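You operate a simulated robot arm through the tools that you are given. There is no shell and no other tool. Be economical: measure what you need, move in short steps, check, and stop when the job is done.

Carry out the task below with a simulated robot arm. There is one attempt and no reset: what you move stays moved.

JOB
The yoghurt is done: switch off, stand both jars on the island, cover back on.
Fine: rest the cover on the island meanwhile.

The check looks at the end state, three seconds after you hand in, the way a careful person would. Anything else that was tipped, shoved, dropped, spilled or broken makes it a failure. A push-on lid holds only when it is set on centred and level and pressed home; a screw cap is set on level and turned clockwise until tight.

ROBOT AND FRAMES
A 6-joint arm with a two-finger parallel gripper, fixed in place. Base frame: the origin is at the foot of the arm, x ahead of it, y to its left, z up. Lengths are in mm, angles in rad, forces in N, time in s.
Its first joint turns from -1.152 to 1.152 rad. Payload 2.9 kg.
The tool frame sits at the grasp point between the pads (the TCP): z along the fingers, y along the line on which they close. The tips reach 30 mm beyond it. Largest opening 110 mm; finger width 20, thickness 10; the body of the gripper, 48 by 112 mm, starts 55 mm behind the TCP.
Orientation is told as [roll, pitch, yaw] about the base's x, y, z axes, in that order, counted from this pose: with the fingers straight down and closing along the base's y, the tool's x points along the base's -x, its y along +y and its z along -z.

CONTROLS
- The arm moves only by the tool move_arm. Its argument "series" is a list of rows, each a list of 6 numbers: the shift along the tool's x, y, z in mm, then the turn, a rotation vector about the tool's x, y, z in rad. In form: [[x, y, z, ax, ay, az], ...]. A call has 1 to 10 rows; each row shifts and turns the commanded pose from where the row before left it, along the tool's axes as they then stand. "hand" is the opening, from 0 (shut) to 1 (fully open), set as the call begins (left out, the last holds). Rows are played at 5 a second. More than 50 mm and 0.15 rad between two rows, or a gripper value outside its range, and nothing of the call is played. Where a pose cannot be reached the arm comes as near as it can. A force on the tool above 40 N (or 10 N above the force at the start of the call, whichever is more), or a blocked arm, ends the call early, and 0.2 s more pass. Each finger travels about 108 mm/s and halts on what it meets, pressing with about 28 N; the grip force reading is that of the motor and also rises with nothing between the fingers. The clock runs only during rows and for 0.2 s after the last one: add rows that do not move to give the fingers time. The reply holds the time, the measured pose of the TCP, the force on the tool along the base axes, the opening and the grip force, in the units named above and with some noise.
- Cameras (640 x 400 px; columns grow to the right, rows downward): "scene" is fixed at [88.1, 449.7, 1376.1]; the picture's right is [-0.60, -0.80, 0.00], its down [-0.51, 0.38, -0.77] and it looks along [0.62, -0.46, -0.64] (base axes); focal length 214 px, centre (320, 200). "wrist" rides on the gripper at [72, 17, -103] in the tool frame; the picture's right is [-0.23, 0.97, 0.00], its down [-0.76, -0.18, -0.62] and it looks along [-0.61, -0.14, 0.78] (tool axes); focal length 222 px, centre (320, 200). There is no depth. A picture from a camera that has moved, and an enlarged one, comes with that camera's place and axes in the base frame and with its lens.
- snapshot(camera): a new picture of that camera. It takes no simulated time.
- zoom(camera, box): a new picture of the part [left, top, right, bottom] of that camera's present view, enlarged. It takes no simulated time.
- job_done(): hands the job in; it is judged then, once.

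Go step by step. Nothing tells you positions but the pictures and the camera data: compare them with the known pose of the tool, close in by small moves and look again before you grip or let go. The budget is 120 turns and 68 pictures, counting those below and the enlarged ones. Unless the task says otherwise, let go and move clear before handing in, and close with one line.

The tools are called after "Emit:" as name(argument=value, ...) on one line, values as JSON. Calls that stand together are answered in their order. move_arm: Moves the arm, as the interface text tells. Its arguments: {"type":"object","properties":{"series":{"type":"array"},"hand":{"type":"number"}},"required":["series"]} The other tools are called the same way: snapshot (camera) takes a picture; zoom (camera, box) takes an enlarged picture of a part of a camera's view; job_done () hands the job in.

At the start:

```text
clock: 0.0
tool_pos: [316.0, -1.9, 1321.2]
orientation: [0.0, -0.002, -0.001]
force: [-0.7, -1.2, 0.0]
grip_width: 109.6
gripper_force: 0.0
```

scene: 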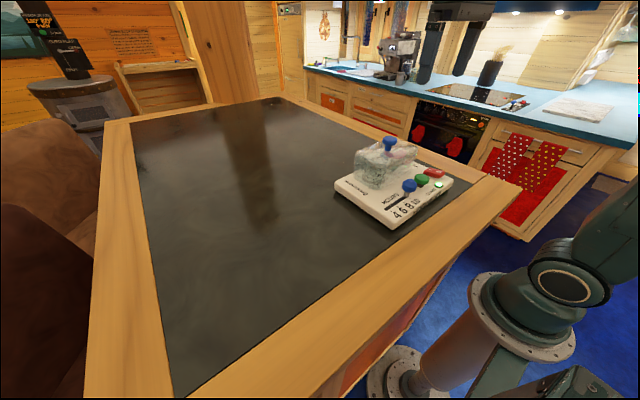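
wrist: 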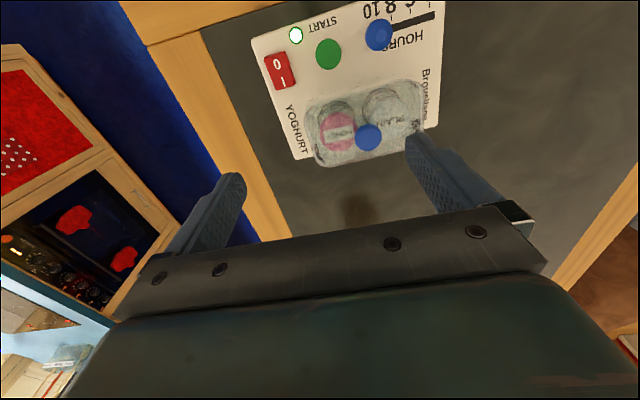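

The tool is above an island that carries a yoghurt maker with a red switch, green and blue buttons, and a clear cover with a blue knob. The knob triangulates to about (362, 47, 1166). I'll look closer to measure it.

Emit:
zoom(camera="scene", box=[320, 125, 480, 225])

Emit:
zoom(camera="wrist", box=[230, 0, 470, 150])

```text
4.00 times, centred on (400, 175) of scene
camera zoom: at [88.1, 449.7, 1376.1], right [-0.6, -0.8, 0.0], down [-0.51, 0.38, -0.77], along [0.62, -0.46, -0.64], focal length 858 px, centre (0, 300)
```

zoom: 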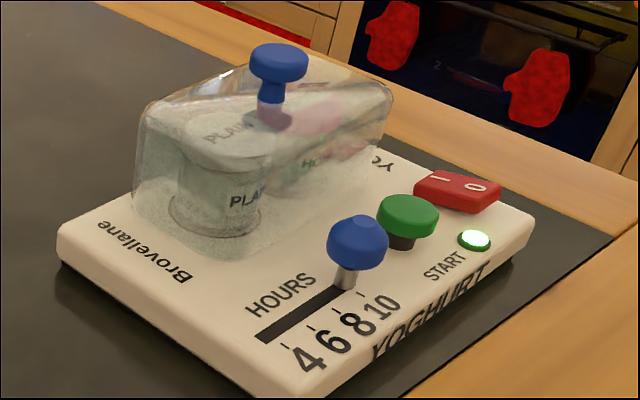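

```text
2.67 times, centred on (350, 75) of wrist
camera zoom: at [245.1, 16.0, 1424.0], right [0.23, 0.97, 0.0], down [0.76, -0.18, 0.62], along [0.61, -0.14, -0.78], focal length 592 px, centre (240, 533)
```

zoom: 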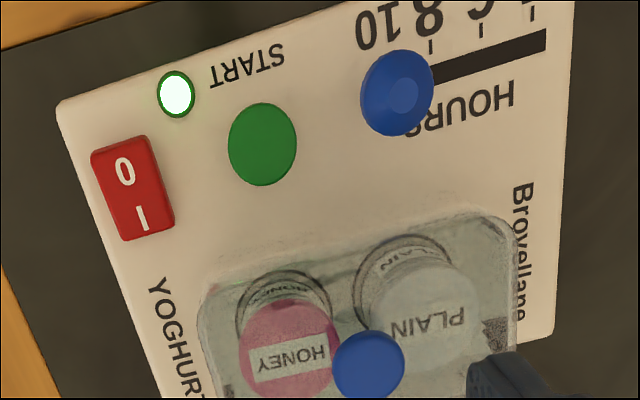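

The switch's "0" end is near (273, -48, 1094), on the robot side, and the body top is about z 1082. The table is about z 1055, so I'm trusting the pictures rather than the stated 110. I'll close the fingers and approach above the 0 end.

Emit:
move_arm(series=[[12, -11.5, 35, 0, 0, 0], [12, -11.5, 35, 0, 0, 0], [12, -11.5, 35, 0, 0, 0], [11, -11.5, 35, 0, 0, 0], [0, 0, 25, 0, 0, 0], [0, 0, 0, 0, 0, 0]], hand=0)

Emit:
snapshot(camera="wrist")

Emit:
zoom(camera="scene", box=[340, 100, 500, 200])

```text
clock: 1.4
tool_pos: [270.9, -48.6, 1156.0]
orientation: [-0.001, -0.001, 0.0]
force: [0.3, -0.5, -0.3]
grip_width: 0.0
gripper_force: 28.7
```

```text
63 pictures are left
camera wrist: at [198.5, -30.9, 1258.1], right [0.23, 0.97, 0.0], down [0.76, -0.18, 0.62], along [0.61, -0.14, -0.78], focal length 222 px, centre (320, 200)
```

wrist: 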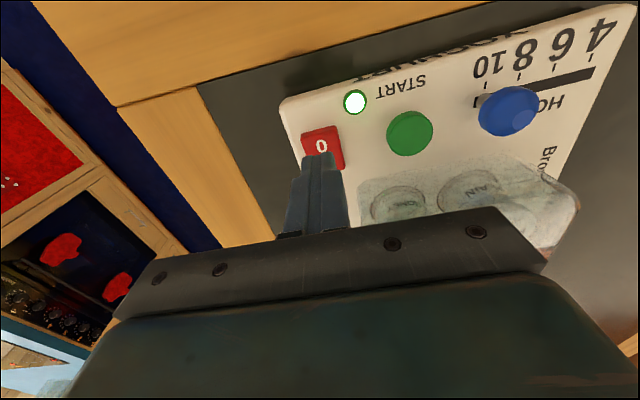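

```text
4.00 times, centred on (420, 150) of scene
camera zoom: at [88.1, 449.7, 1376.1], right [-0.6, -0.8, 0.0], down [-0.51, 0.38, -0.77], along [0.62, -0.46, -0.64], focal length 858 px, centre (-80, 400)
```

zoom: 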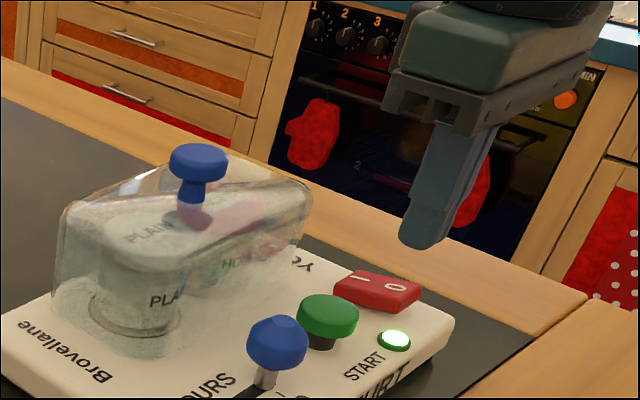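

The 0 label re-measures at (273, -47) and the rocker's near end at about x=260. I'll shift slightly toward the near end and descend gently.

Emit:
move_arm(series=[[3, 1, 10, 0, 0, 0], [0, 0, 8, 0, 0, 0], [0, 0, 4, 0, 0, 0], [0, 0, 3, 0, 0, 0], [0, 0, 2, 0, 0, 0], [0, 0, 2, 0, 0, 0], [0, 0, 2, 0, 0, 0]])

Emit:
snapshot(camera="wrist")

```text
clock: 3.0
tool_pos: [267.9, -47.8, 1125.7]
orientation: [0.0, -0.003, 0.001]
force: [-3.6, -0.5, 4.0]
grip_width: 0.0
gripper_force: 28.3
```

```text
61 pictures are left
camera wrist: at [194.9, -29.2, 1228.5], right [0.23, 0.97, 0.0], down [0.76, -0.18, 0.62], along [0.61, -0.14, -0.78], focal length 222 px, centre (320, 200)
```

wrist: 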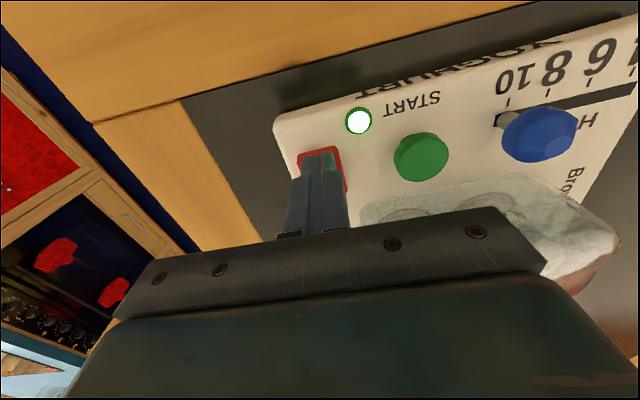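

Contact is starting at 4 N and the lamp is still lit. I'll press a little further.

Emit:
move_arm(series=[[0, 0, 1.5, 0, 0, 0], [0, 0, 1.5, 0, 0, 0], [0, 0, 1.5, 0, 0, 0], [0, 0, 1.5, 0, 0, 0]])

Emit:
zoom(camera="wrist", box=[260, 80, 420, 180])

```text
clock: 4.0
tool_pos: [266.0, -48.1, 1120.8]
orientation: [0.0, 0.001, 0.0]
force: [-4.3, -0.1, 7.0]
grip_width: 0.0
gripper_force: 28.1
stopped in row 4: the force on the tool passed its limit (the readings are from after the stop); the commanded pose is now the measured one
```

```text
4.00 times, centred on (340, 130) of wrist
camera zoom: at [194.1, -29.0, 1224.7], right [0.23, 0.97, 0.0], down [0.76, -0.18, 0.62], along [0.61, -0.14, -0.78], focal length 888 px, centre (240, 480)
```

zoom: 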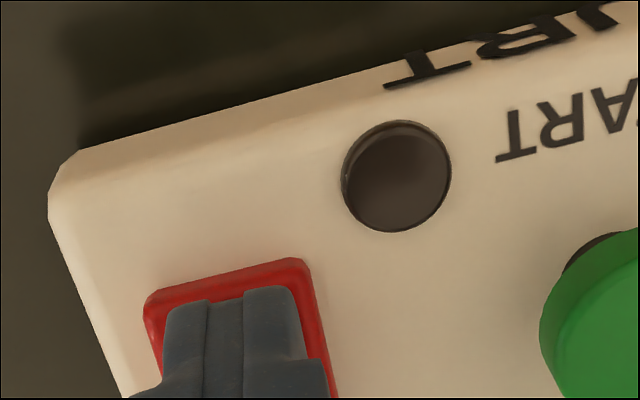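

The lamp is off. I'll lift and move above the cover knob.

Emit:
move_arm(series=[[0, 0, -35, 0, 0, 0], [0, 0, -35, 0, 0, 0], [0, 0, -40, 0, 0, 0], [-32, 32, 0, 0, 0, 0], [-32, 32, 0, 0, 0, 0], [-31, 32, 0, 0, 0, 0], [0, 0, 0, 0, 0, 0]], hand=0.65)

Emit:
snapshot(camera="wrist")

Emit:
zoom(camera="scene", box=[320, 100, 480, 200])

```text
clock: 5.6
tool_pos: [360.0, 50.0, 1231.6]
orientation: [-0.001, 0.0, 0.001]
force: [0.2, -0.1, 0.6]
grip_width: 71.5
gripper_force: 0.1
```

```text
59 pictures are left
camera wrist: at [287.9, 68.7, 1334.4], right [0.23, 0.97, 0.0], down [0.76, -0.18, 0.62], along [0.61, -0.14, -0.78], focal length 222 px, centre (320, 200)
```

wrist: 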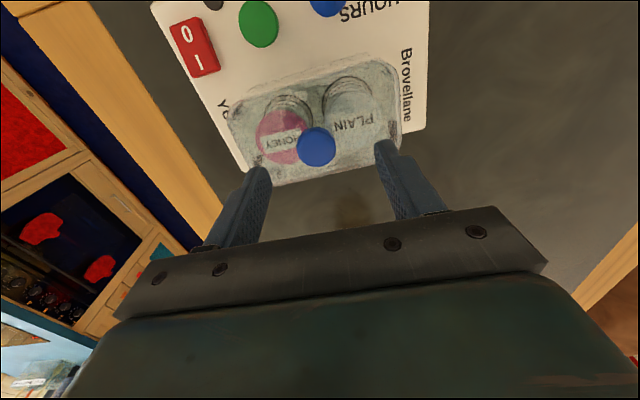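

```text
4.00 times, centred on (400, 150) of scene
camera zoom: at [88.1, 449.7, 1376.1], right [-0.6, -0.8, 0.0], down [-0.51, 0.38, -0.77], along [0.62, -0.46, -0.64], focal length 858 px, centre (0, 400)
```

zoom: 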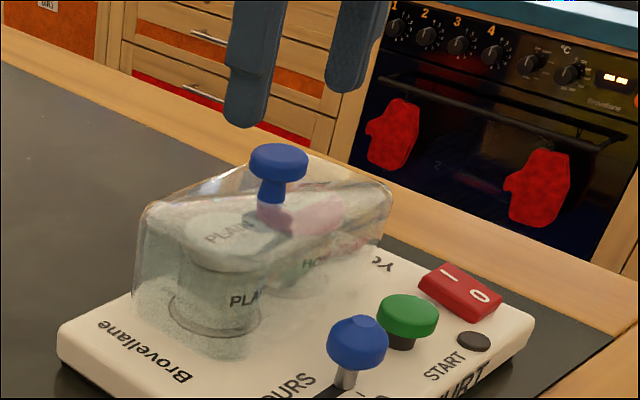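

The knob checks out at (363.5, 48.3), top about 1168. I'll centre on it and descend partway.

Emit:
move_arm(series=[[-3.5, -1.7, 15, 0, 0, 0], [0, 0, 15, 0, 0, 0], [0, 0, 12, 0, 0, 0], [0, 0, 0, 0, 0, 0]])

Emit:
zoom(camera="wrist", box=[200, 80, 440, 230])

Emit:
zoom(camera="scene", box=[340, 110, 436, 170])

```text
clock: 6.6
tool_pos: [364.1, 49.0, 1188.9]
orientation: [0.0, 0.0, -0.001]
force: [0.6, -0.4, -1.0]
grip_width: 71.4
gripper_force: 0.1
```

```text
2.67 times, centred on (320, 155) of wrist
camera zoom: at [292.0, 67.5, 1292.1], right [0.23, 0.97, 0.0], down [0.76, -0.18, 0.62], along [0.61, -0.14, -0.78], focal length 592 px, centre (320, 320)
```

zoom: 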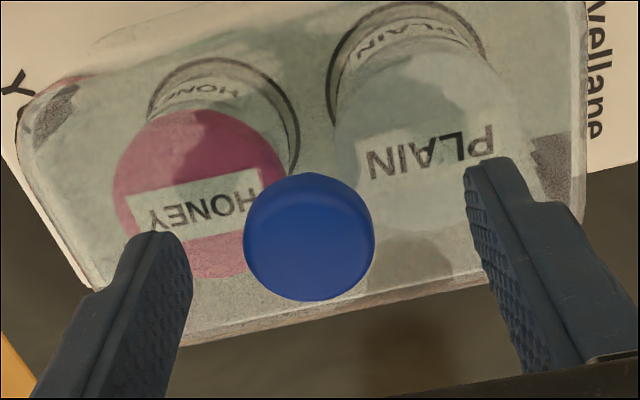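

```text
6.67 times, centred on (388, 140) of scene
camera zoom: at [88.1, 449.7, 1376.1], right [-0.6, -0.8, 0.0], down [-0.51, 0.38, -0.77], along [0.62, -0.46, -0.64], focal length 1430 px, centre (-133, 600)
```

zoom: 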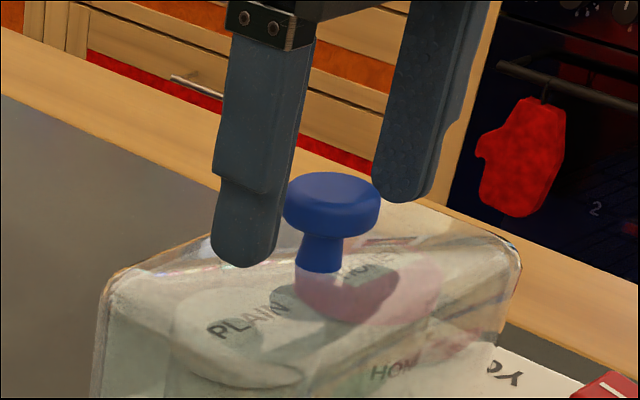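

The fingertips are level with the bottom of the knob head and well clear of the cover top (about 1141). I'll lower 7 mm and close.

Emit:
move_arm(series=[[0, 0, 4, 0, 0, 0], [0, 0, 3, 0, 0, 0], [0, 0, 0, 0, 0, 0]])

Emit:
move_arm(series=[[0, 0, 0, 0, 0, 0], [0, 0, 0, 0, 0, 0], [0, 0, 0, 0, 0, 0], [0, 0, 0, 0, 0, 0]], hand=0.15)

Emit:
zoom(camera="scene", box=[340, 110, 436, 170])

```text
clock: 7.4
tool_pos: [363.1, 49.1, 1182.6]
orientation: [-0.001, -0.001, 0.001]
force: [0.1, -0.7, -0.1]
grip_width: 71.6
gripper_force: 0.1
```

```text
clock: 8.4
tool_pos: [363.9, 48.4, 1184.3]
orientation: [0.002, -0.001, 0.0]
force: [-0.6, -0.1, 0.2]
grip_width: 31.1
gripper_force: 28.2
```

```text
6.67 times, centred on (388, 140) of scene
camera zoom: at [88.1, 449.7, 1376.1], right [-0.6, -0.8, 0.0], down [-0.51, 0.38, -0.77], along [0.62, -0.46, -0.64], focal length 1430 px, centre (-133, 600)
```

zoom: 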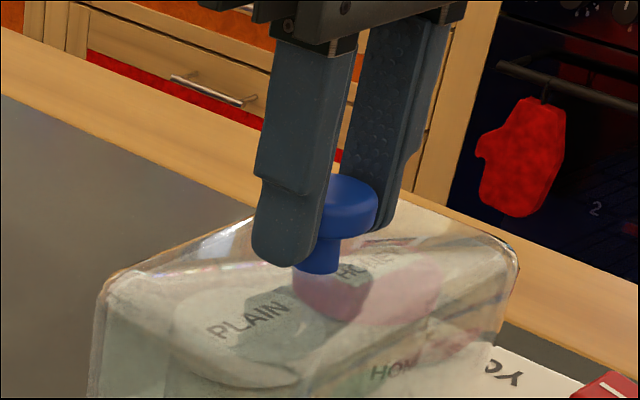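

The knob is gripped at 31 mm, at TCP (363.5, 48.6, 1183) with yaw 0. I'll lift straight up.

Emit:
move_arm(series=[[0, 0, -5, 0, 0, 0], [0, 0, -10, 0, 0, 0], [0, 0, -20, 0, 0, 0], [0, 0, -30, 0, 0, 0], [0, 0, -35, 0, 0, 0], [0, 0, 0, 0, 0, 0]])

Emit:
snapshot(camera="scene")

Emit:
snapshot(camera="wrist")

```text
clock: 9.8
tool_pos: [364.5, 46.8, 1284.1]
orientation: [0.0, 0.0, 0.001]
force: [-1.1, 0.2, -1.5]
grip_width: 31.0
gripper_force: 28.5
```

```text
54 pictures are left
```

scene: 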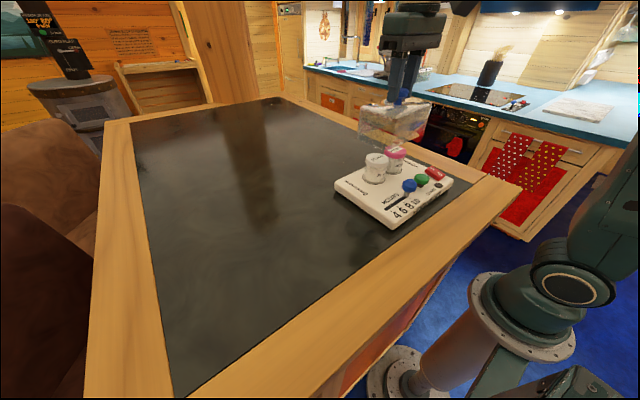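

```text
53 pictures are left
camera wrist: at [292.3, 65.5, 1386.6], right [0.23, 0.97, 0.0], down [0.76, -0.18, 0.62], along [0.61, -0.14, -0.78], focal length 222 px, centre (320, 200)
```

wrist: 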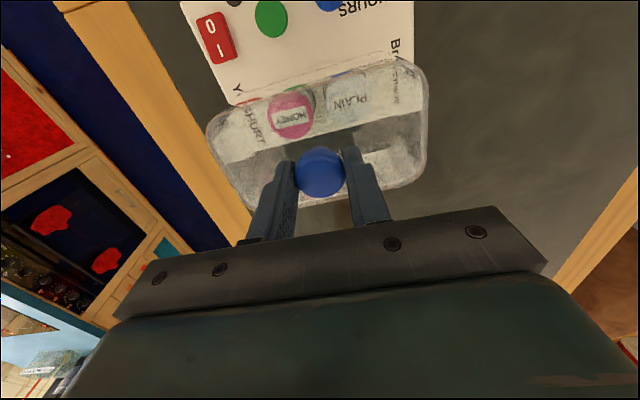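

The cover is up and both jars stand in the maker. I'll carry it left to about (205, 255), which is free space on the island.

Emit:
move_arm(series=[[20, 26, 0, 0, 0, 0], [20, 26, 0, 0, 0, 0], [20, 26, 0, 0, 0, 0], [20, 26, 0, 0, 0, 0], [20, 26, 0, 0, 0, 0], [20, 26, 0, 0, 0, 0], [20, 26, 0, 0, 0, 0], [19, 26, 0, 0, 0, 0], [0, 0, 20, 0, 0, 0], [0, 0, 30, 0, 0, 0]])

Emit:
move_arm(series=[[0, 0, 25, 0, 0, 0], [0, 0, 20, 0, 0, 0], [0, 0, 10, 0, 0, 0], [0, 0, 0, 0, 0, 0]])

Emit:
snapshot(camera="scene")

```text
clock: 12.0
tool_pos: [204.5, 255.2, 1231.9]
orientation: [0.0, -0.001, 0.001]
force: [0.0, -0.7, -1.9]
grip_width: 31.0
gripper_force: 27.8
```

```text
clock: 13.0
tool_pos: [207.2, 255.4, 1178.5]
orientation: [-0.001, 0.001, 0.0]
force: [-1.3, -0.9, -0.5]
grip_width: 31.0
gripper_force: 28.2
```

```text
52 pictures are left
```

scene: 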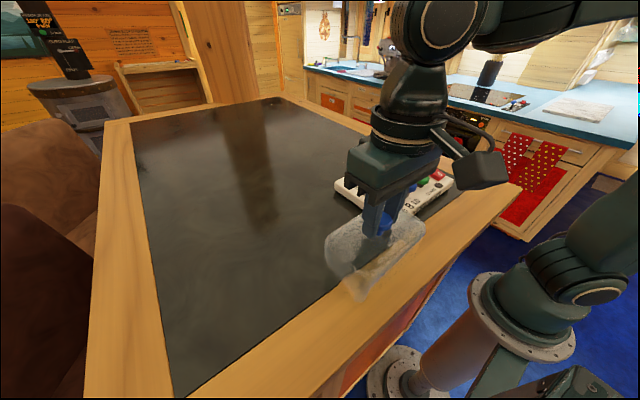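

The cover is over the free area. I'll lower in small steps, watching the force.

Emit:
move_arm(series=[[0, 0, 5, 0, 0, 0], [0, 0, 4, 0, 0, 0], [0, 0, 3, 0, 0, 0], [0, 0, 2, 0, 0, 0], [0, 0, 2, 0, 0, 0], [0, 0, 0, 0, 0, 0]])

Emit:
zoom(camera="scene", box=[300, 190, 460, 320])

```text
clock: 14.4
tool_pos: [206.0, 254.1, 1161.4]
orientation: [0.001, -0.001, 0.0]
force: [0.2, -0.3, -0.9]
grip_width: 30.8
gripper_force: 27.7
```

```text
3.08 times, centred on (380, 255) of scene
camera zoom: at [88.1, 449.7, 1376.1], right [-0.6, -0.8, 0.0], down [-0.51, 0.38, -0.77], along [0.62, -0.46, -0.64], focal length 660 px, centre (135, 31)
```

zoom: 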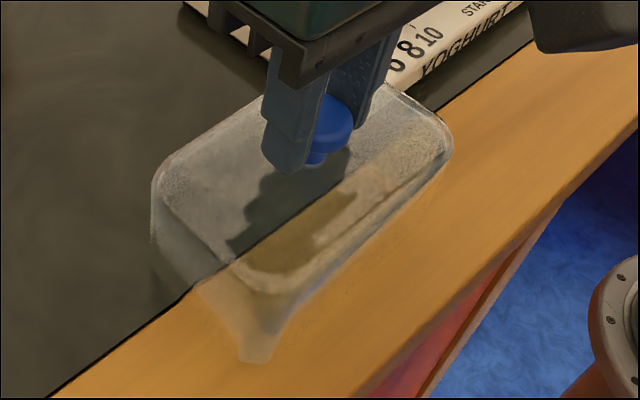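

It's close to the surface and I'll keep lowering to contact.

Emit:
move_arm(series=[[0, 0, 1.5, 0, 0, 0], [0, 0, 1.5, 0, 0, 0], [0, 0, 1.5, 0, 0, 0], [0, 0, 1.5, 0, 0, 0], [0, 0, 0, 0, 0, 0]])

```text
clock: 15.6
tool_pos: [206.6, 255.2, 1156.3]
orientation: [0.001, -0.001, 0.0]
force: [0.3, -0.1, -1.2]
grip_width: 30.9
gripper_force: 28.1
```

Emit:
move_arm(series=[[0, 0, 1, 0, 0, 0], [0, 0, 1, 0, 0, 0], [0, 0, 1, 0, 0, 0], [0, 0, 1, 0, 0, 0], [0, 0, 0, 0, 0, 0]])

Emit:
zoom(camera="scene", box=[300, 190, 460, 320])

```text
clock: 16.8
tool_pos: [205.7, 253.9, 1153.0]
orientation: [0.002, -0.003, -0.001]
force: [-4.5, -3.3, 21.2]
grip_width: 30.9
gripper_force: 28.3
```

```text
3.08 times, centred on (380, 255) of scene
camera zoom: at [87.8, 449.4, 1376.2], right [-0.6, -0.8, 0.0], down [-0.51, 0.38, -0.77], along [0.62, -0.46, -0.64], focal length 660 px, centre (135, 31)
```

zoom: 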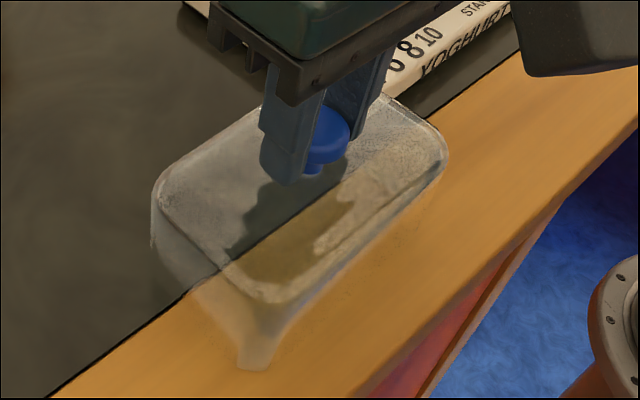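

The cover is resting on the island. I'll ease off the push, open, and rise.

Emit:
move_arm(series=[[0, 0, -1, 0, 0, 0], [0, 0, 0, 0, 0, 0]])

Emit:
move_arm(series=[[0, 0, 0, 0, 0, 0], [0, 0, 0, 0, 0, 0], [0, 0, -15, 0, 0, 0], [0, 0, -30, 0, 0, 0], [0, 0, -40, 0, 0, 0], [0, 0, -40, 0, 0, 0]], hand=0.6)

Emit:
snapshot(camera="wrist")

Emit:
zoom(camera="scene", box=[300, 120, 492, 260])

```text
clock: 17.4
tool_pos: [206.1, 254.9, 1153.6]
orientation: [0.001, -0.003, -0.002]
force: [1.5, -3.4, 14.3]
grip_width: 30.9
gripper_force: 28.3
```

```text
clock: 18.8
tool_pos: [207.3, 254.3, 1278.6]
orientation: [0.0, -0.001, -0.001]
force: [0.0, 0.2, 0.1]
grip_width: 66.0
gripper_force: 0.2
```

```text
49 pictures are left
camera wrist: at [134.9, 272.8, 1381.4], right [0.23, 0.97, 0.0], down [0.76, -0.18, 0.62], along [0.61, -0.14, -0.78], focal length 222 px, centre (320, 200)
```

wrist: 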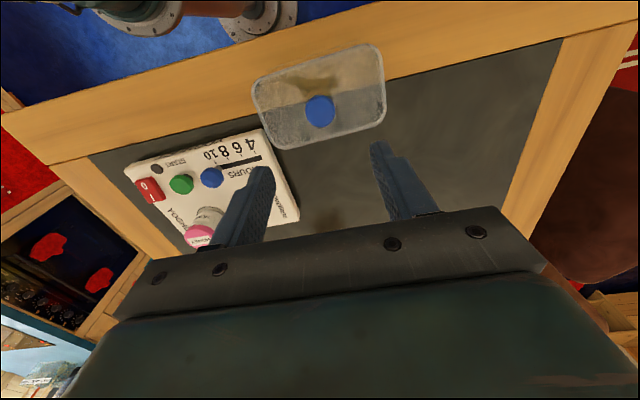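

```text
2.86 times, centred on (396, 190) of scene
camera zoom: at [88.1, 449.7, 1376.1], right [-0.6, -0.8, 0.0], down [-0.51, 0.38, -0.77], along [0.62, -0.46, -0.64], focal length 613 px, centre (103, 229)
```

zoom: 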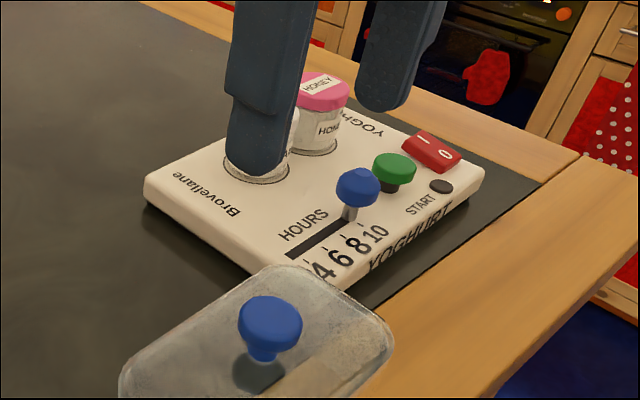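

The cover stands safely on the island. Next I'll go above the jars and turn the tool 90° so the fingers close along x, since the jars are neighbours along y.

Emit:
move_arm(series=[[-25, -35, 0, 0, 0, 0], [-25, -35, 0, 0, 0, 0], [-25, -35, 0, 0, 0, 0], [-25, -35, 0, 0, 0, 0], [-25, -35, 0, 0, 0, 0], [-18, -12, 0, 0, 0, 0], [0, 0, 0, 0, 0, 0]])

Emit:
move_arm(series=[[0, 0, 0, 0, 0, 0.149], [0, 0, 0, 0, 0, 0.149], [0, 0, 0, 0, 0, 0.149], [0, 0, 0, 0, 0, 0.149], [0, 0, 0, 0, 0, 0.149], [0, 0, 0, 0, 0, 0.149], [0, 0, 0, 0, 0, 0.149], [0, 0, 0, 0, 0, 0.149], [0, 0, 0, 0, 0, 0.149], [0, 0, 0, 0, 0, 0.149]], hand=0.8)

Emit:
move_arm(series=[[0, 0, 0, 0, 0, 0.081], [0, 0, 0, 0, 0, 0]])

Emit:
snapshot(camera="wrist")

Emit:
zoom(camera="scene", box=[320, 125, 480, 225])

```text
clock: 20.4
tool_pos: [347.3, 68.5, 1274.8]
orientation: [0.001, 0.001, 0.0]
force: [0.3, 0.3, 0.6]
grip_width: 65.7
gripper_force: 0.1
```

```text
clock: 22.6
tool_pos: [348.5, 69.1, 1276.5]
orientation: [0.0, -0.002, -1.494]
force: [0.3, -0.2, 0.1]
grip_width: 87.7
gripper_force: 0.1
```

```text
clock: 23.2
tool_pos: [348.4, 67.6, 1279.0]
orientation: [0.001, -0.001, -1.572]
force: [-0.4, 0.6, 0.6]
grip_width: 87.9
gripper_force: 0.0
```

```text
47 pictures are left
camera wrist: at [366.4, 141.8, 1380.4], right [0.97, -0.23, 0.0], down [-0.18, -0.76, 0.62], along [-0.14, -0.61, -0.78], focal length 222 px, centre (320, 200)
```

wrist: 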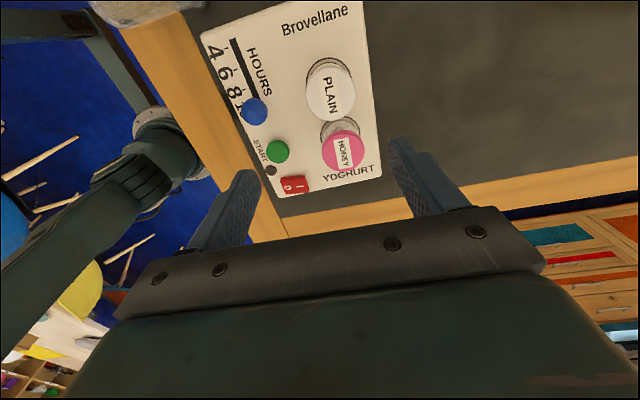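

```text
4.00 times, centred on (400, 175) of scene
camera zoom: at [88.1, 449.7, 1376.1], right [-0.6, -0.8, 0.0], down [-0.51, 0.38, -0.77], along [0.62, -0.46, -0.64], focal length 858 px, centre (0, 300)
```

zoom: 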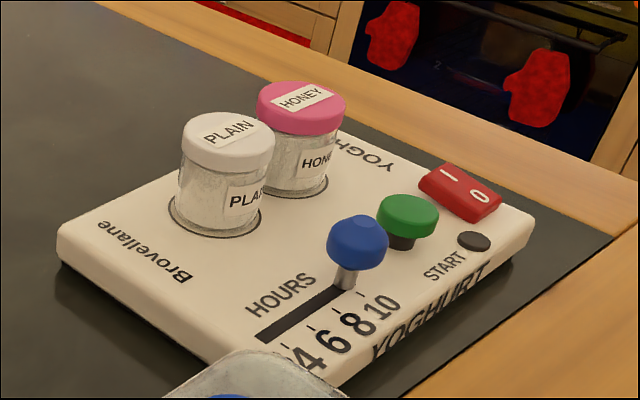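

The jar tops are PLAIN about (364, 81, 1136) and HONEY about (367, 13.5, 1136), each about 52 mm in diameter. I'll line up over PLAIN and stop just above it.

Emit:
move_arm(series=[[13, 16, 20, 0, 0, 0], [0, 0, 30, 0, 0, 0], [0, 0, 30, 0, 0, 0], [0, 0, 22, 0, 0, 0], [0, 0, 0, 0, 0, 0]], hand=0.8)

Emit:
snapshot(camera="wrist")

Emit:
zoom(camera="scene", box=[320, 115, 480, 215])

```text
clock: 24.4
tool_pos: [363.9, 81.8, 1174.5]
orientation: [-0.002, -0.001, -1.571]
force: [0.3, 0.3, 0.6]
grip_width: 87.9
gripper_force: 0.1
```

```text
45 pictures are left
camera wrist: at [380.9, 155.3, 1278.2], right [0.97, -0.23, 0.0], down [-0.18, -0.76, 0.62], along [-0.14, -0.61, -0.78], focal length 222 px, centre (320, 200)
```

wrist: 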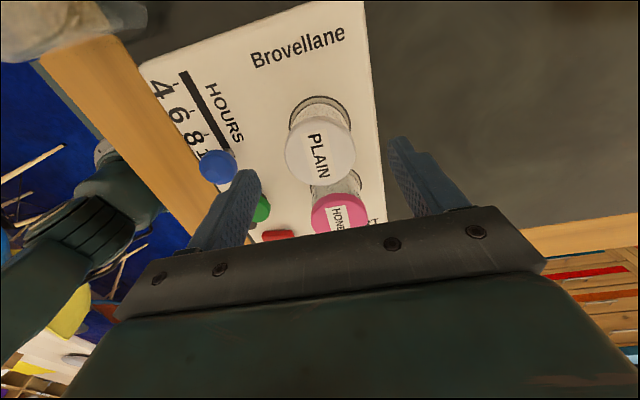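

```text
4.00 times, centred on (400, 165) of scene
camera zoom: at [88.1, 449.7, 1376.1], right [-0.6, -0.8, 0.0], down [-0.51, 0.38, -0.77], along [0.62, -0.46, -0.64], focal length 858 px, centre (0, 340)
```

zoom: 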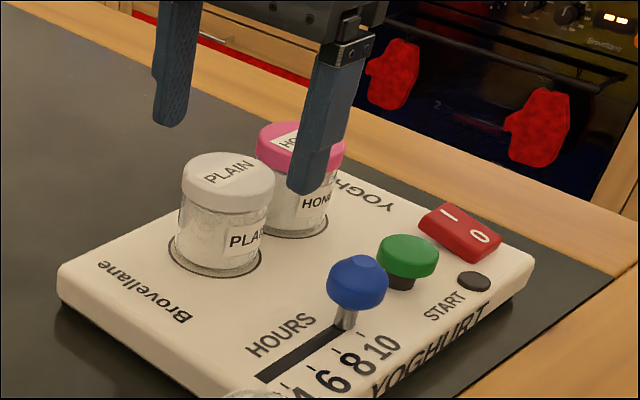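

The fingers straddle PLAIN well. I'll descend to grip height, tips just above the maker's top.

Emit:
move_arm(series=[[1.5, 1, 15, 0, 0, 0], [0, 0, 15, 0, 0, 0], [0, 0, 12, 0, 0, 0], [0, 0, 9, 0, 0, 0], [0, 0, 0, 0, 0, 0]])

Emit:
zoom(camera="scene", box=[320, 115, 480, 215])

Emit:
zoom(camera="wrist", box=[180, 80, 460, 255])

```text
clock: 25.6
tool_pos: [366.2, 82.7, 1124.5]
orientation: [0.0, 0.0, -1.57]
force: [0.5, 0.0, 0.5]
grip_width: 88.0
gripper_force: 0.1
```

```text
4.00 times, centred on (400, 165) of scene
camera zoom: at [88.1, 449.7, 1376.1], right [-0.6, -0.8, 0.0], down [-0.51, 0.38, -0.77], along [0.62, -0.46, -0.64], focal length 858 px, centre (0, 340)
```

zoom: 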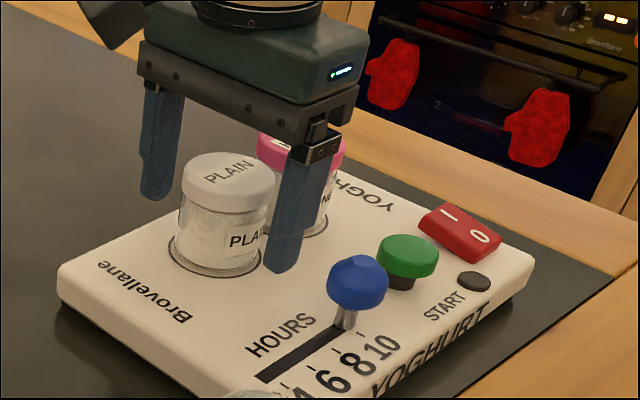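

```text
2.29 times, centred on (320, 168) of wrist
camera zoom: at [382.8, 156.5, 1227.3], right [0.97, -0.23, 0.0], down [-0.18, -0.76, 0.62], along [-0.14, -0.61, -0.78], focal length 508 px, centre (320, 274)
```

zoom: 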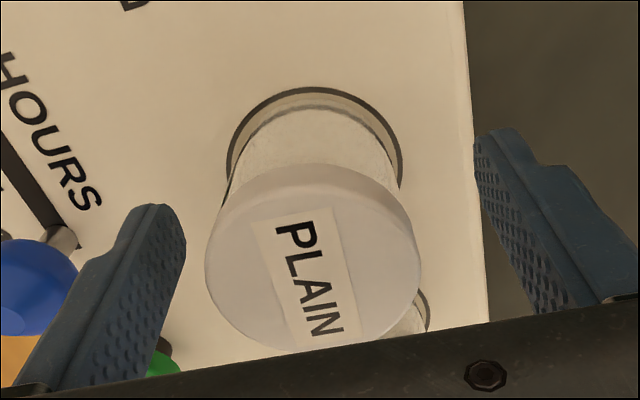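

The jar axis looks like about (364, 86). I'll nudge 3 mm in y, lower 3 mm, and close.

Emit:
move_arm(series=[[3, -1, 3, 0, 0, 0], [0, 0, 0, 0, 0, 0]])

Emit:
move_arm(series=[[0, 0, 0, 0, 0, 0], [0, 0, 0, 0, 0, 0], [0, 0, 0, 0, 0, 0], [0, 0, 0, 0, 0, 0]], hand=0.3)

Emit:
zoom(camera="scene", box=[320, 115, 480, 215])

```text
clock: 26.2
tool_pos: [363.4, 86.1, 1121.9]
orientation: [0.0, -0.002, -1.571]
force: [0.4, -0.1, -0.1]
grip_width: 88.0
gripper_force: 0.0
```

```text
clock: 27.2
tool_pos: [364.3, 85.7, 1122.6]
orientation: [0.0, 0.001, -1.57]
force: [0.5, 1.3, -0.1]
grip_width: 51.2
gripper_force: 28.3
```

```text
4.00 times, centred on (400, 165) of scene
camera zoom: at [88.1, 449.7, 1376.1], right [-0.6, -0.8, 0.0], down [-0.51, 0.38, -0.77], along [0.62, -0.46, -0.64], focal length 858 px, centre (0, 340)
```

zoom: 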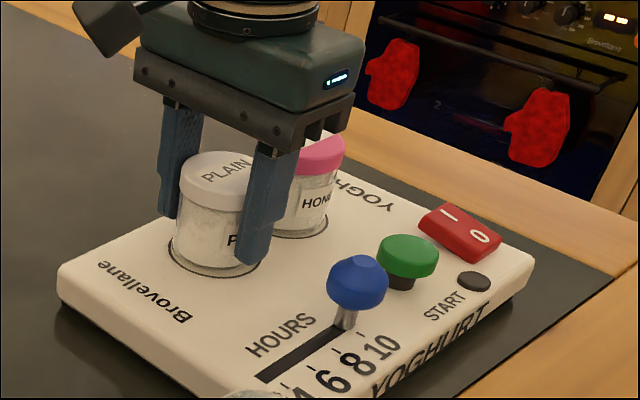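

The grip is firm at 51 mm. I'll lift slowly and check that the jar comes with it.

Emit:
move_arm(series=[[0, 0, -5, 0, 0, 0], [0, 0, -10, 0, 0, 0], [0, 0, -20, 0, 0, 0], [0, 0, -30, 0, 0, 0], [0, 0, -35, 0, 0, 0], [0, 0, 0, 0, 0, 0]])

Emit:
zoom(camera="scene", box=[320, 75, 512, 215])

```text
clock: 28.6
tool_pos: [364.7, 86.6, 1222.1]
orientation: [0.0, -0.001, -1.573]
force: [0.7, 0.4, -1.5]
grip_width: 51.0
gripper_force: 28.3
```

```text
2.86 times, centred on (416, 145) of scene
camera zoom: at [88.1, 449.7, 1376.1], right [-0.6, -0.8, 0.0], down [-0.51, 0.38, -0.77], along [0.62, -0.46, -0.64], focal length 613 px, centre (46, 357)
```

zoom: 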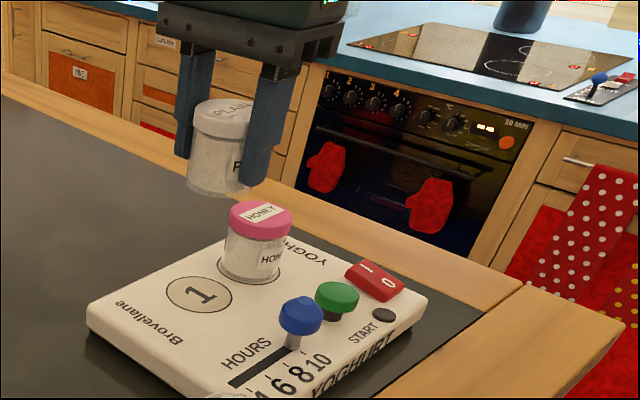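

The jar came up whole. I'll carry it to the free strip right of the maker, about (330, -108).

Emit:
move_arm(series=[[-28, -5, -10, 0, 0, 0], [-28, -5, 0, 0, 0, 0], [-28, -5, 0, 0, 0, 0], [-28, -5, 0, 0, 0, 0], [-28, -5, 0, 0, 0, 0], [-28, -5, 0, 0, 0, 0], [-27, -5, 0, 0, 0, 0], [0, 0, 0, 0, 0, 0]])

Emit:
snapshot(camera="wrist")

Emit:
zoom(camera="scene", box=[360, 75, 552, 215])

```text
clock: 30.4
tool_pos: [327.6, -111.1, 1233.1]
orientation: [0.001, -0.001, -1.572]
force: [0.7, 0.0, -1.1]
grip_width: 50.8
gripper_force: 28.1
```

```text
39 pictures are left
camera wrist: at [345.8, -36.8, 1335.2], right [0.97, -0.23, 0.0], down [-0.18, -0.76, 0.62], along [-0.14, -0.61, -0.78], focal length 222 px, centre (320, 200)
```

wrist: 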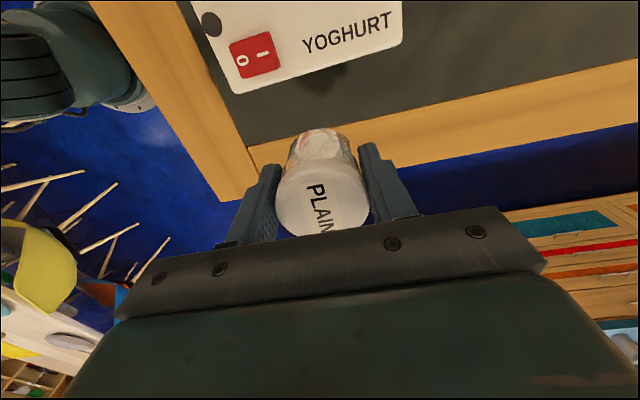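

```text
2.86 times, centred on (456, 145) of scene
camera zoom: at [88.1, 449.7, 1376.1], right [-0.6, -0.8, 0.0], down [-0.51, 0.38, -0.77], along [0.62, -0.46, -0.64], focal length 613 px, centre (-69, 357)
```

zoom: 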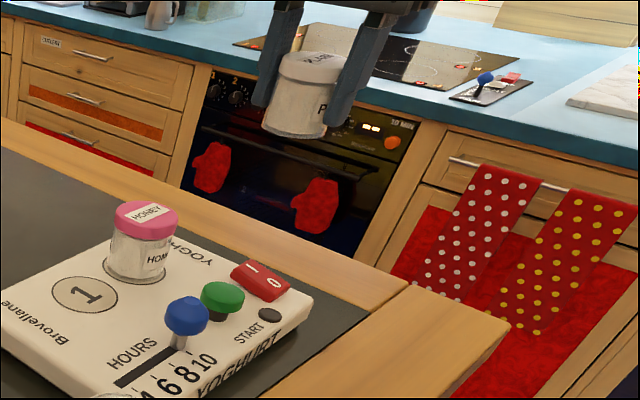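

The strip runs y from -75 to -145 and the jar at y=-111 is centred in it. I'll lower to a hover.

Emit:
move_arm(series=[[0, 0, 30, 0, 0, 0], [0, 0, 30, 0, 0, 0], [0, 0, 25, 0, 0, 0], [0, 0, 15, 0, 0, 0], [0, 0, 10, 0, 0, 0], [0, 0, 0, 0, 0, 0]])

Emit:
zoom(camera="scene", box=[370, 100, 498, 190])

Emit:
snapshot(camera="wrist")

```text
clock: 31.8
tool_pos: [329.6, -109.9, 1121.4]
orientation: [0.0, 0.002, -1.572]
force: [0.4, -0.3, -1.7]
grip_width: 51.0
gripper_force: 27.9
```

```text
4.44 times, centred on (434, 145) of scene
camera zoom: at [88.1, 449.7, 1376.1], right [-0.6, -0.8, 0.0], down [-0.51, 0.38, -0.77], along [0.62, -0.46, -0.64], focal length 953 px, centre (-187, 444)
```

zoom: 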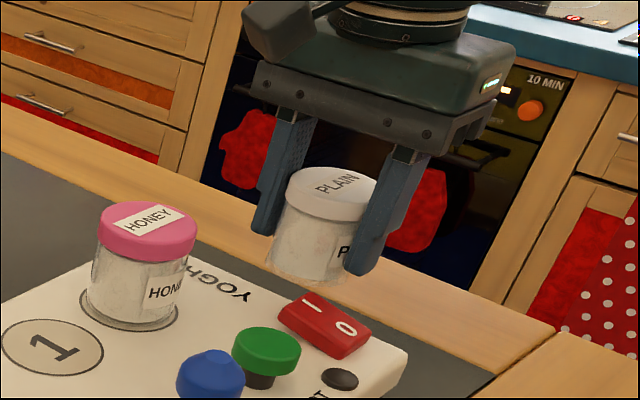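

```text
36 pictures are left
camera wrist: at [346.3, -36.0, 1224.4], right [0.97, -0.23, 0.0], down [-0.18, -0.76, 0.62], along [-0.14, -0.61, -0.78], focal length 222 px, centre (320, 200)
```

wrist: 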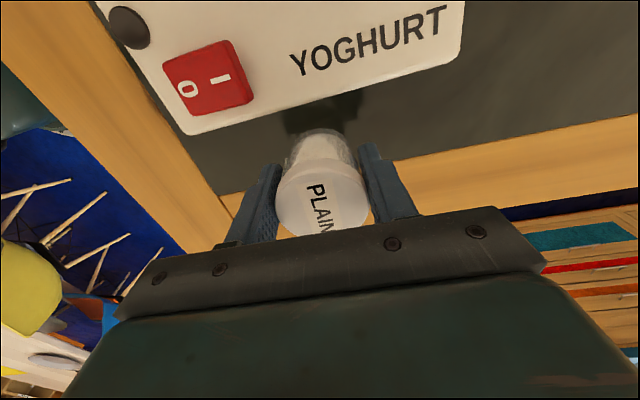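

The jar is clear of the maker and still above the table. I'll lower in small steps to contact.

Emit:
move_arm(series=[[0, 0, 4, 0, 0, 0], [0, 0, 3, 0, 0, 0], [0, 0, 2, 0, 0, 0], [0, 0, 2, 0, 0, 0], [0, 0, 0, 0, 0, 0]])

Emit:
zoom(camera="scene", box=[370, 100, 498, 190])

```text
clock: 33.0
tool_pos: [329.5, -109.8, 1109.8]
orientation: [0.0, 0.0, -1.571]
force: [-0.9, 0.2, -1.7]
grip_width: 51.2
gripper_force: 28.4
```

```text
4.44 times, centred on (434, 145) of scene
camera zoom: at [88.1, 449.7, 1376.1], right [-0.6, -0.8, 0.0], down [-0.51, 0.38, -0.77], along [0.62, -0.46, -0.64], focal length 953 px, centre (-187, 444)
```

zoom: 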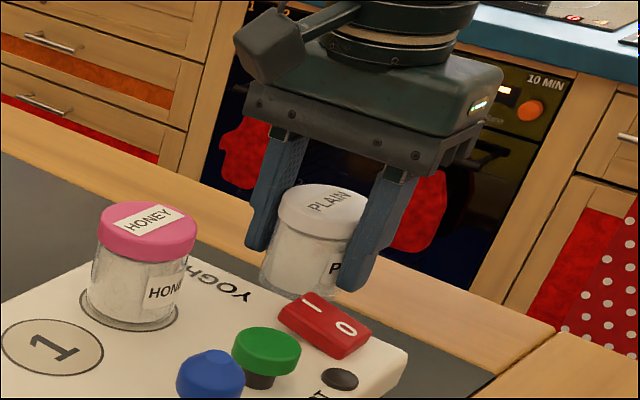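

Emit:
move_arm(series=[[0, 0, 1.5, 0, 0, 0], [0, 0, 1.5, 0, 0, 0], [0, 0, 1.5, 0, 0, 0], [0, 0, 0, 0, 0, 0]])

```text
clock: 34.0
tool_pos: [330.4, -109.5, 1105.9]
orientation: [0.0, -0.001, -1.569]
force: [0.2, 0.9, -1.5]
grip_width: 51.2
gripper_force: 28.3
```

Emit:
move_arm(series=[[0, 0, 1, 0, 0, 0], [0, 0, 1, 0, 0, 0], [0, 0, 1, 0, 0, 0], [0, 0, 0, 0, 0, 0]])

```text
clock: 35.0
tool_pos: [330.9, -109.8, 1103.2]
orientation: [0.0, -0.002, -1.569]
force: [-0.9, 0.0, -1.6]
grip_width: 51.2
gripper_force: 27.7
```

Emit:
move_arm(series=[[0, 0, 1, 0, 0, 0], [0, 0, 1, 0, 0, 0], [0, 0, 1, 0, 0, 0], [0, 0, 0, 0, 0, 0]])

Emit:
zoom(camera="scene", box=[370, 100, 498, 190])

```text
clock: 36.0
tool_pos: [329.7, -109.5, 1100.2]
orientation: [-0.001, -0.001, -1.57]
force: [-0.2, 0.0, -2.6]
grip_width: 51.1
gripper_force: 28.4
```

```text
4.44 times, centred on (434, 145) of scene
camera zoom: at [88.1, 449.7, 1376.1], right [-0.6, -0.8, 0.0], down [-0.51, 0.38, -0.77], along [0.62, -0.46, -0.64], focal length 953 px, centre (-187, 444)
```

zoom: 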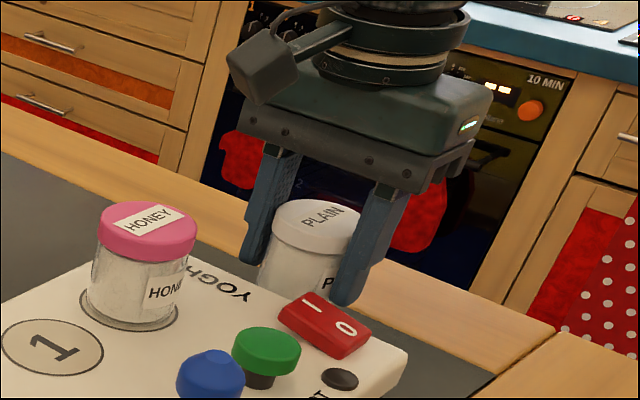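

There's no contact yet, so I'll continue down gently.

Emit:
move_arm(series=[[0, 0, 1, 0, 0, 0], [0, 0, 1, 0, 0, 0], [0, 0, 1, 0, 0, 0], [0, 0, 0, 0, 0, 0]])

```text
clock: 37.0
tool_pos: [330.5, -109.1, 1098.2]
orientation: [0.0, 0.001, -1.572]
force: [0.1, 0.2, -1.5]
grip_width: 51.2
gripper_force: 28.2
```

Emit:
move_arm(series=[[0, 0, 1, 0, 0, 0], [0, 0, 1, 0, 0, 0], [0, 0, 1, 0, 0, 0], [0, 0, 0, 0, 0, 0]])

```text
clock: 38.0
tool_pos: [330.1, -111.2, 1094.7]
orientation: [0.0, 0.0, -1.571]
force: [0.2, 0.0, -0.6]
grip_width: 51.1
gripper_force: 28.4
```

Contact should come at about 1092–1094, so I'll continue in 1 mm steps.

Emit:
move_arm(series=[[0, 0, 1, 0, 0, 0], [0, 0, 1, 0, 0, 0], [0, 0, 0, 0, 0, 0]])

```text
clock: 38.8
tool_pos: [328.7, -109.5, 1092.6]
orientation: [-0.002, 0.001, -1.57]
force: [0.5, -0.1, -1.8]
grip_width: 51.1
gripper_force: 27.4
```

Emit:
move_arm(series=[[0, 0, 1, 0, 0, 0], [0, 0, 1, 0, 0, 0], [0, 0, 0, 0, 0, 0]])

Emit:
zoom(camera="wrist", box=[180, 60, 460, 235])

```text
clock: 39.6
tool_pos: [329.0, -110.1, 1090.9]
orientation: [0.003, -0.002, -1.572]
force: [-3.1, 1.5, 17.2]
grip_width: 51.1
gripper_force: 28.1
```

```text
2.29 times, centred on (320, 148) of wrist
camera zoom: at [347.0, -36.2, 1193.8], right [0.97, -0.23, 0.0], down [-0.18, -0.76, 0.62], along [-0.14, -0.61, -0.78], focal length 508 px, centre (320, 320)
```

zoom: 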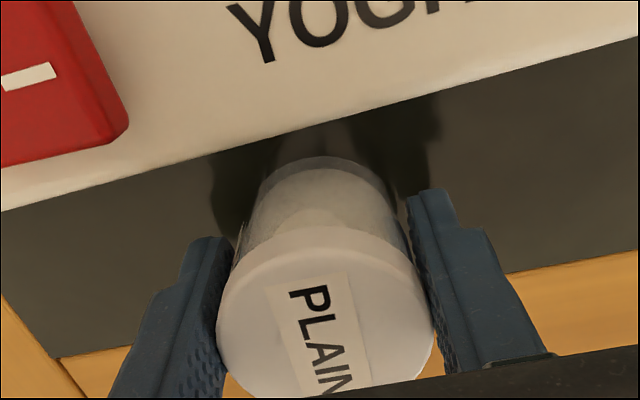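

It's in contact and standing. I'll ease off 1 mm, open a little, and rise straight up.

Emit:
move_arm(series=[[0, 0, -0.8, 0, 0, 0], [0, 0, 0, 0, 0, 0]])

Emit:
move_arm(series=[[0, 0, 0, 0, 0, 0], [0, 0, 0, 0, 0, 0], [0, 0, -10, 0, 0, 0], [0, 0, -20, 0, 0, 0], [0, 0, -30, 0, 0, 0], [0, 0, -40, 0, 0, 0], [0, 0, -30, 0, 0, 0], [0, 0, 0, 0, 0, 0]], hand=0.68)

Emit:
zoom(camera="scene", box=[360, 100, 488, 190])

```text
clock: 40.2
tool_pos: [330.3, -109.9, 1091.2]
orientation: [0.002, -0.001, -1.573]
force: [-1.2, 3.8, 16.3]
grip_width: 51.4
gripper_force: 27.9
```

```text
clock: 42.0
tool_pos: [330.5, -109.8, 1220.7]
orientation: [0.0, -0.001, -1.573]
force: [0.0, 0.2, 0.0]
grip_width: 75.1
gripper_force: 0.0
```

```text
4.44 times, centred on (424, 145) of scene
camera zoom: at [88.1, 449.7, 1376.1], right [-0.6, -0.8, 0.0], down [-0.51, 0.38, -0.77], along [0.62, -0.46, -0.64], focal length 953 px, centre (-142, 444)
```

zoom: 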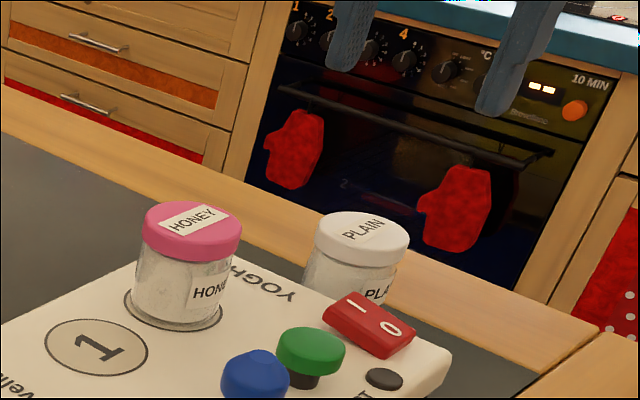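

PLAIN stands on the island. Next I'll move above HONEY.

Emit:
move_arm(series=[[32, 8.5, 0, 0, 0, 0], [32, 8.5, 0, 0, 0, 0], [32, 8.5, 0, 0, 0, 0], [31, 8.5, 0, 0, 0, 0], [0, 0, 25, 0, 0, 0], [0, 0, 23, 0, 0, 0], [0, 0, 0, 0, 0, 0]], hand=0.8)

Emit:
zoom(camera="wrist", box=[180, 80, 460, 255])

Emit:
zoom(camera="scene", box=[340, 110, 468, 200])

```text
clock: 43.6
tool_pos: [364.0, 18.3, 1174.8]
orientation: [0.002, 0.0, -1.569]
force: [0.0, -0.1, 0.4]
grip_width: 88.1
gripper_force: 0.1
```

```text
2.29 times, centred on (320, 168) of wrist
camera zoom: at [380.7, 91.8, 1275.6], right [0.97, -0.23, 0.0], down [-0.18, -0.76, 0.62], along [-0.14, -0.61, -0.78], focal length 508 px, centre (320, 274)
```

zoom: 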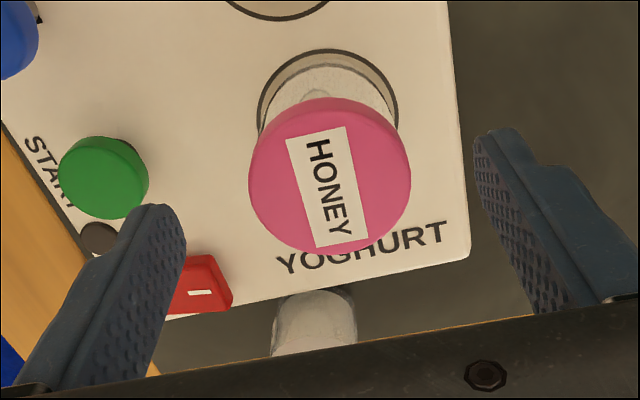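

```text
4.44 times, centred on (404, 155) of scene
camera zoom: at [88.1, 449.7, 1376.1], right [-0.6, -0.8, 0.0], down [-0.51, 0.38, -0.77], along [0.62, -0.46, -0.64], focal length 953 px, centre (-53, 400)
```

zoom: 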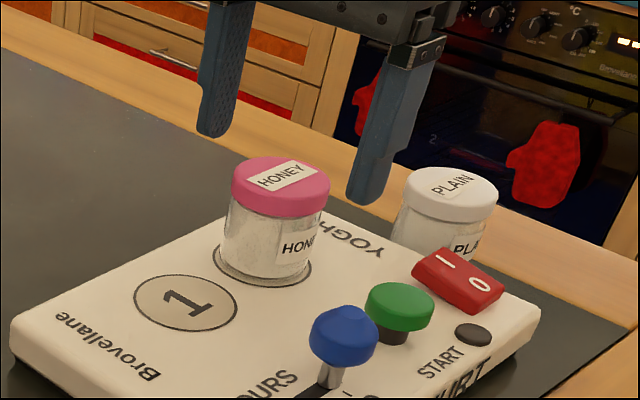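

HONEY is at (366, 18) and the tool is aligned. I'll descend 52 mm and close.

Emit:
move_arm(series=[[0, 1.5, 15, 0, 0, 0], [0, 0, 15, 0, 0, 0], [0, 0, 12, 0, 0, 0], [0, 0, 10, 0, 0, 0], [0, 0, 0, 0, 0, 0]])

Emit:
move_arm(series=[[0, 0, 0, 0, 0, 0], [0, 0, 0, 0, 0, 0], [0, 0, 0, 0, 0, 0], [0, 0, 0, 0, 0, 0]], hand=0.3)

Emit:
move_arm(series=[[0, 0, -5, 0, 0, 0], [0, 0, -10, 0, 0, 0], [0, 0, -20, 0, 0, 0], [0, 0, -35, 0, 0, 0], [0, 0, -40, 0, 0, 0], [0, 0, 0, 0, 0, 0]])

Emit:
zoom(camera="scene", box=[330, 70, 490, 195])

```text
clock: 44.8
tool_pos: [363.5, 17.3, 1120.2]
orientation: [0.001, -0.001, -1.572]
force: [-0.2, -0.2, -0.2]
grip_width: 87.9
gripper_force: 0.0
```

```text
clock: 45.8
tool_pos: [364.6, 17.1, 1121.1]
orientation: [0.001, 0.0, -1.571]
force: [-0.4, -0.9, -0.5]
grip_width: 51.0
gripper_force: 28.1
```

```text
clock: 47.2
tool_pos: [368.3, 17.7, 1232.5]
orientation: [-0.001, 0.0, -1.571]
force: [0.8, -0.1, -1.4]
grip_width: 51.0
gripper_force: 27.9
```

```text
3.20 times, centred on (410, 132) of scene
camera zoom: at [88.1, 449.7, 1376.1], right [-0.6, -0.8, 0.0], down [-0.51, 0.38, -0.77], along [0.62, -0.46, -0.64], focal length 686 px, centre (32, 416)
```

zoom: 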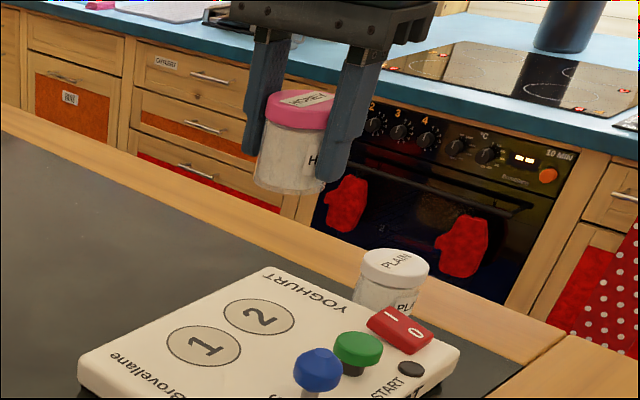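

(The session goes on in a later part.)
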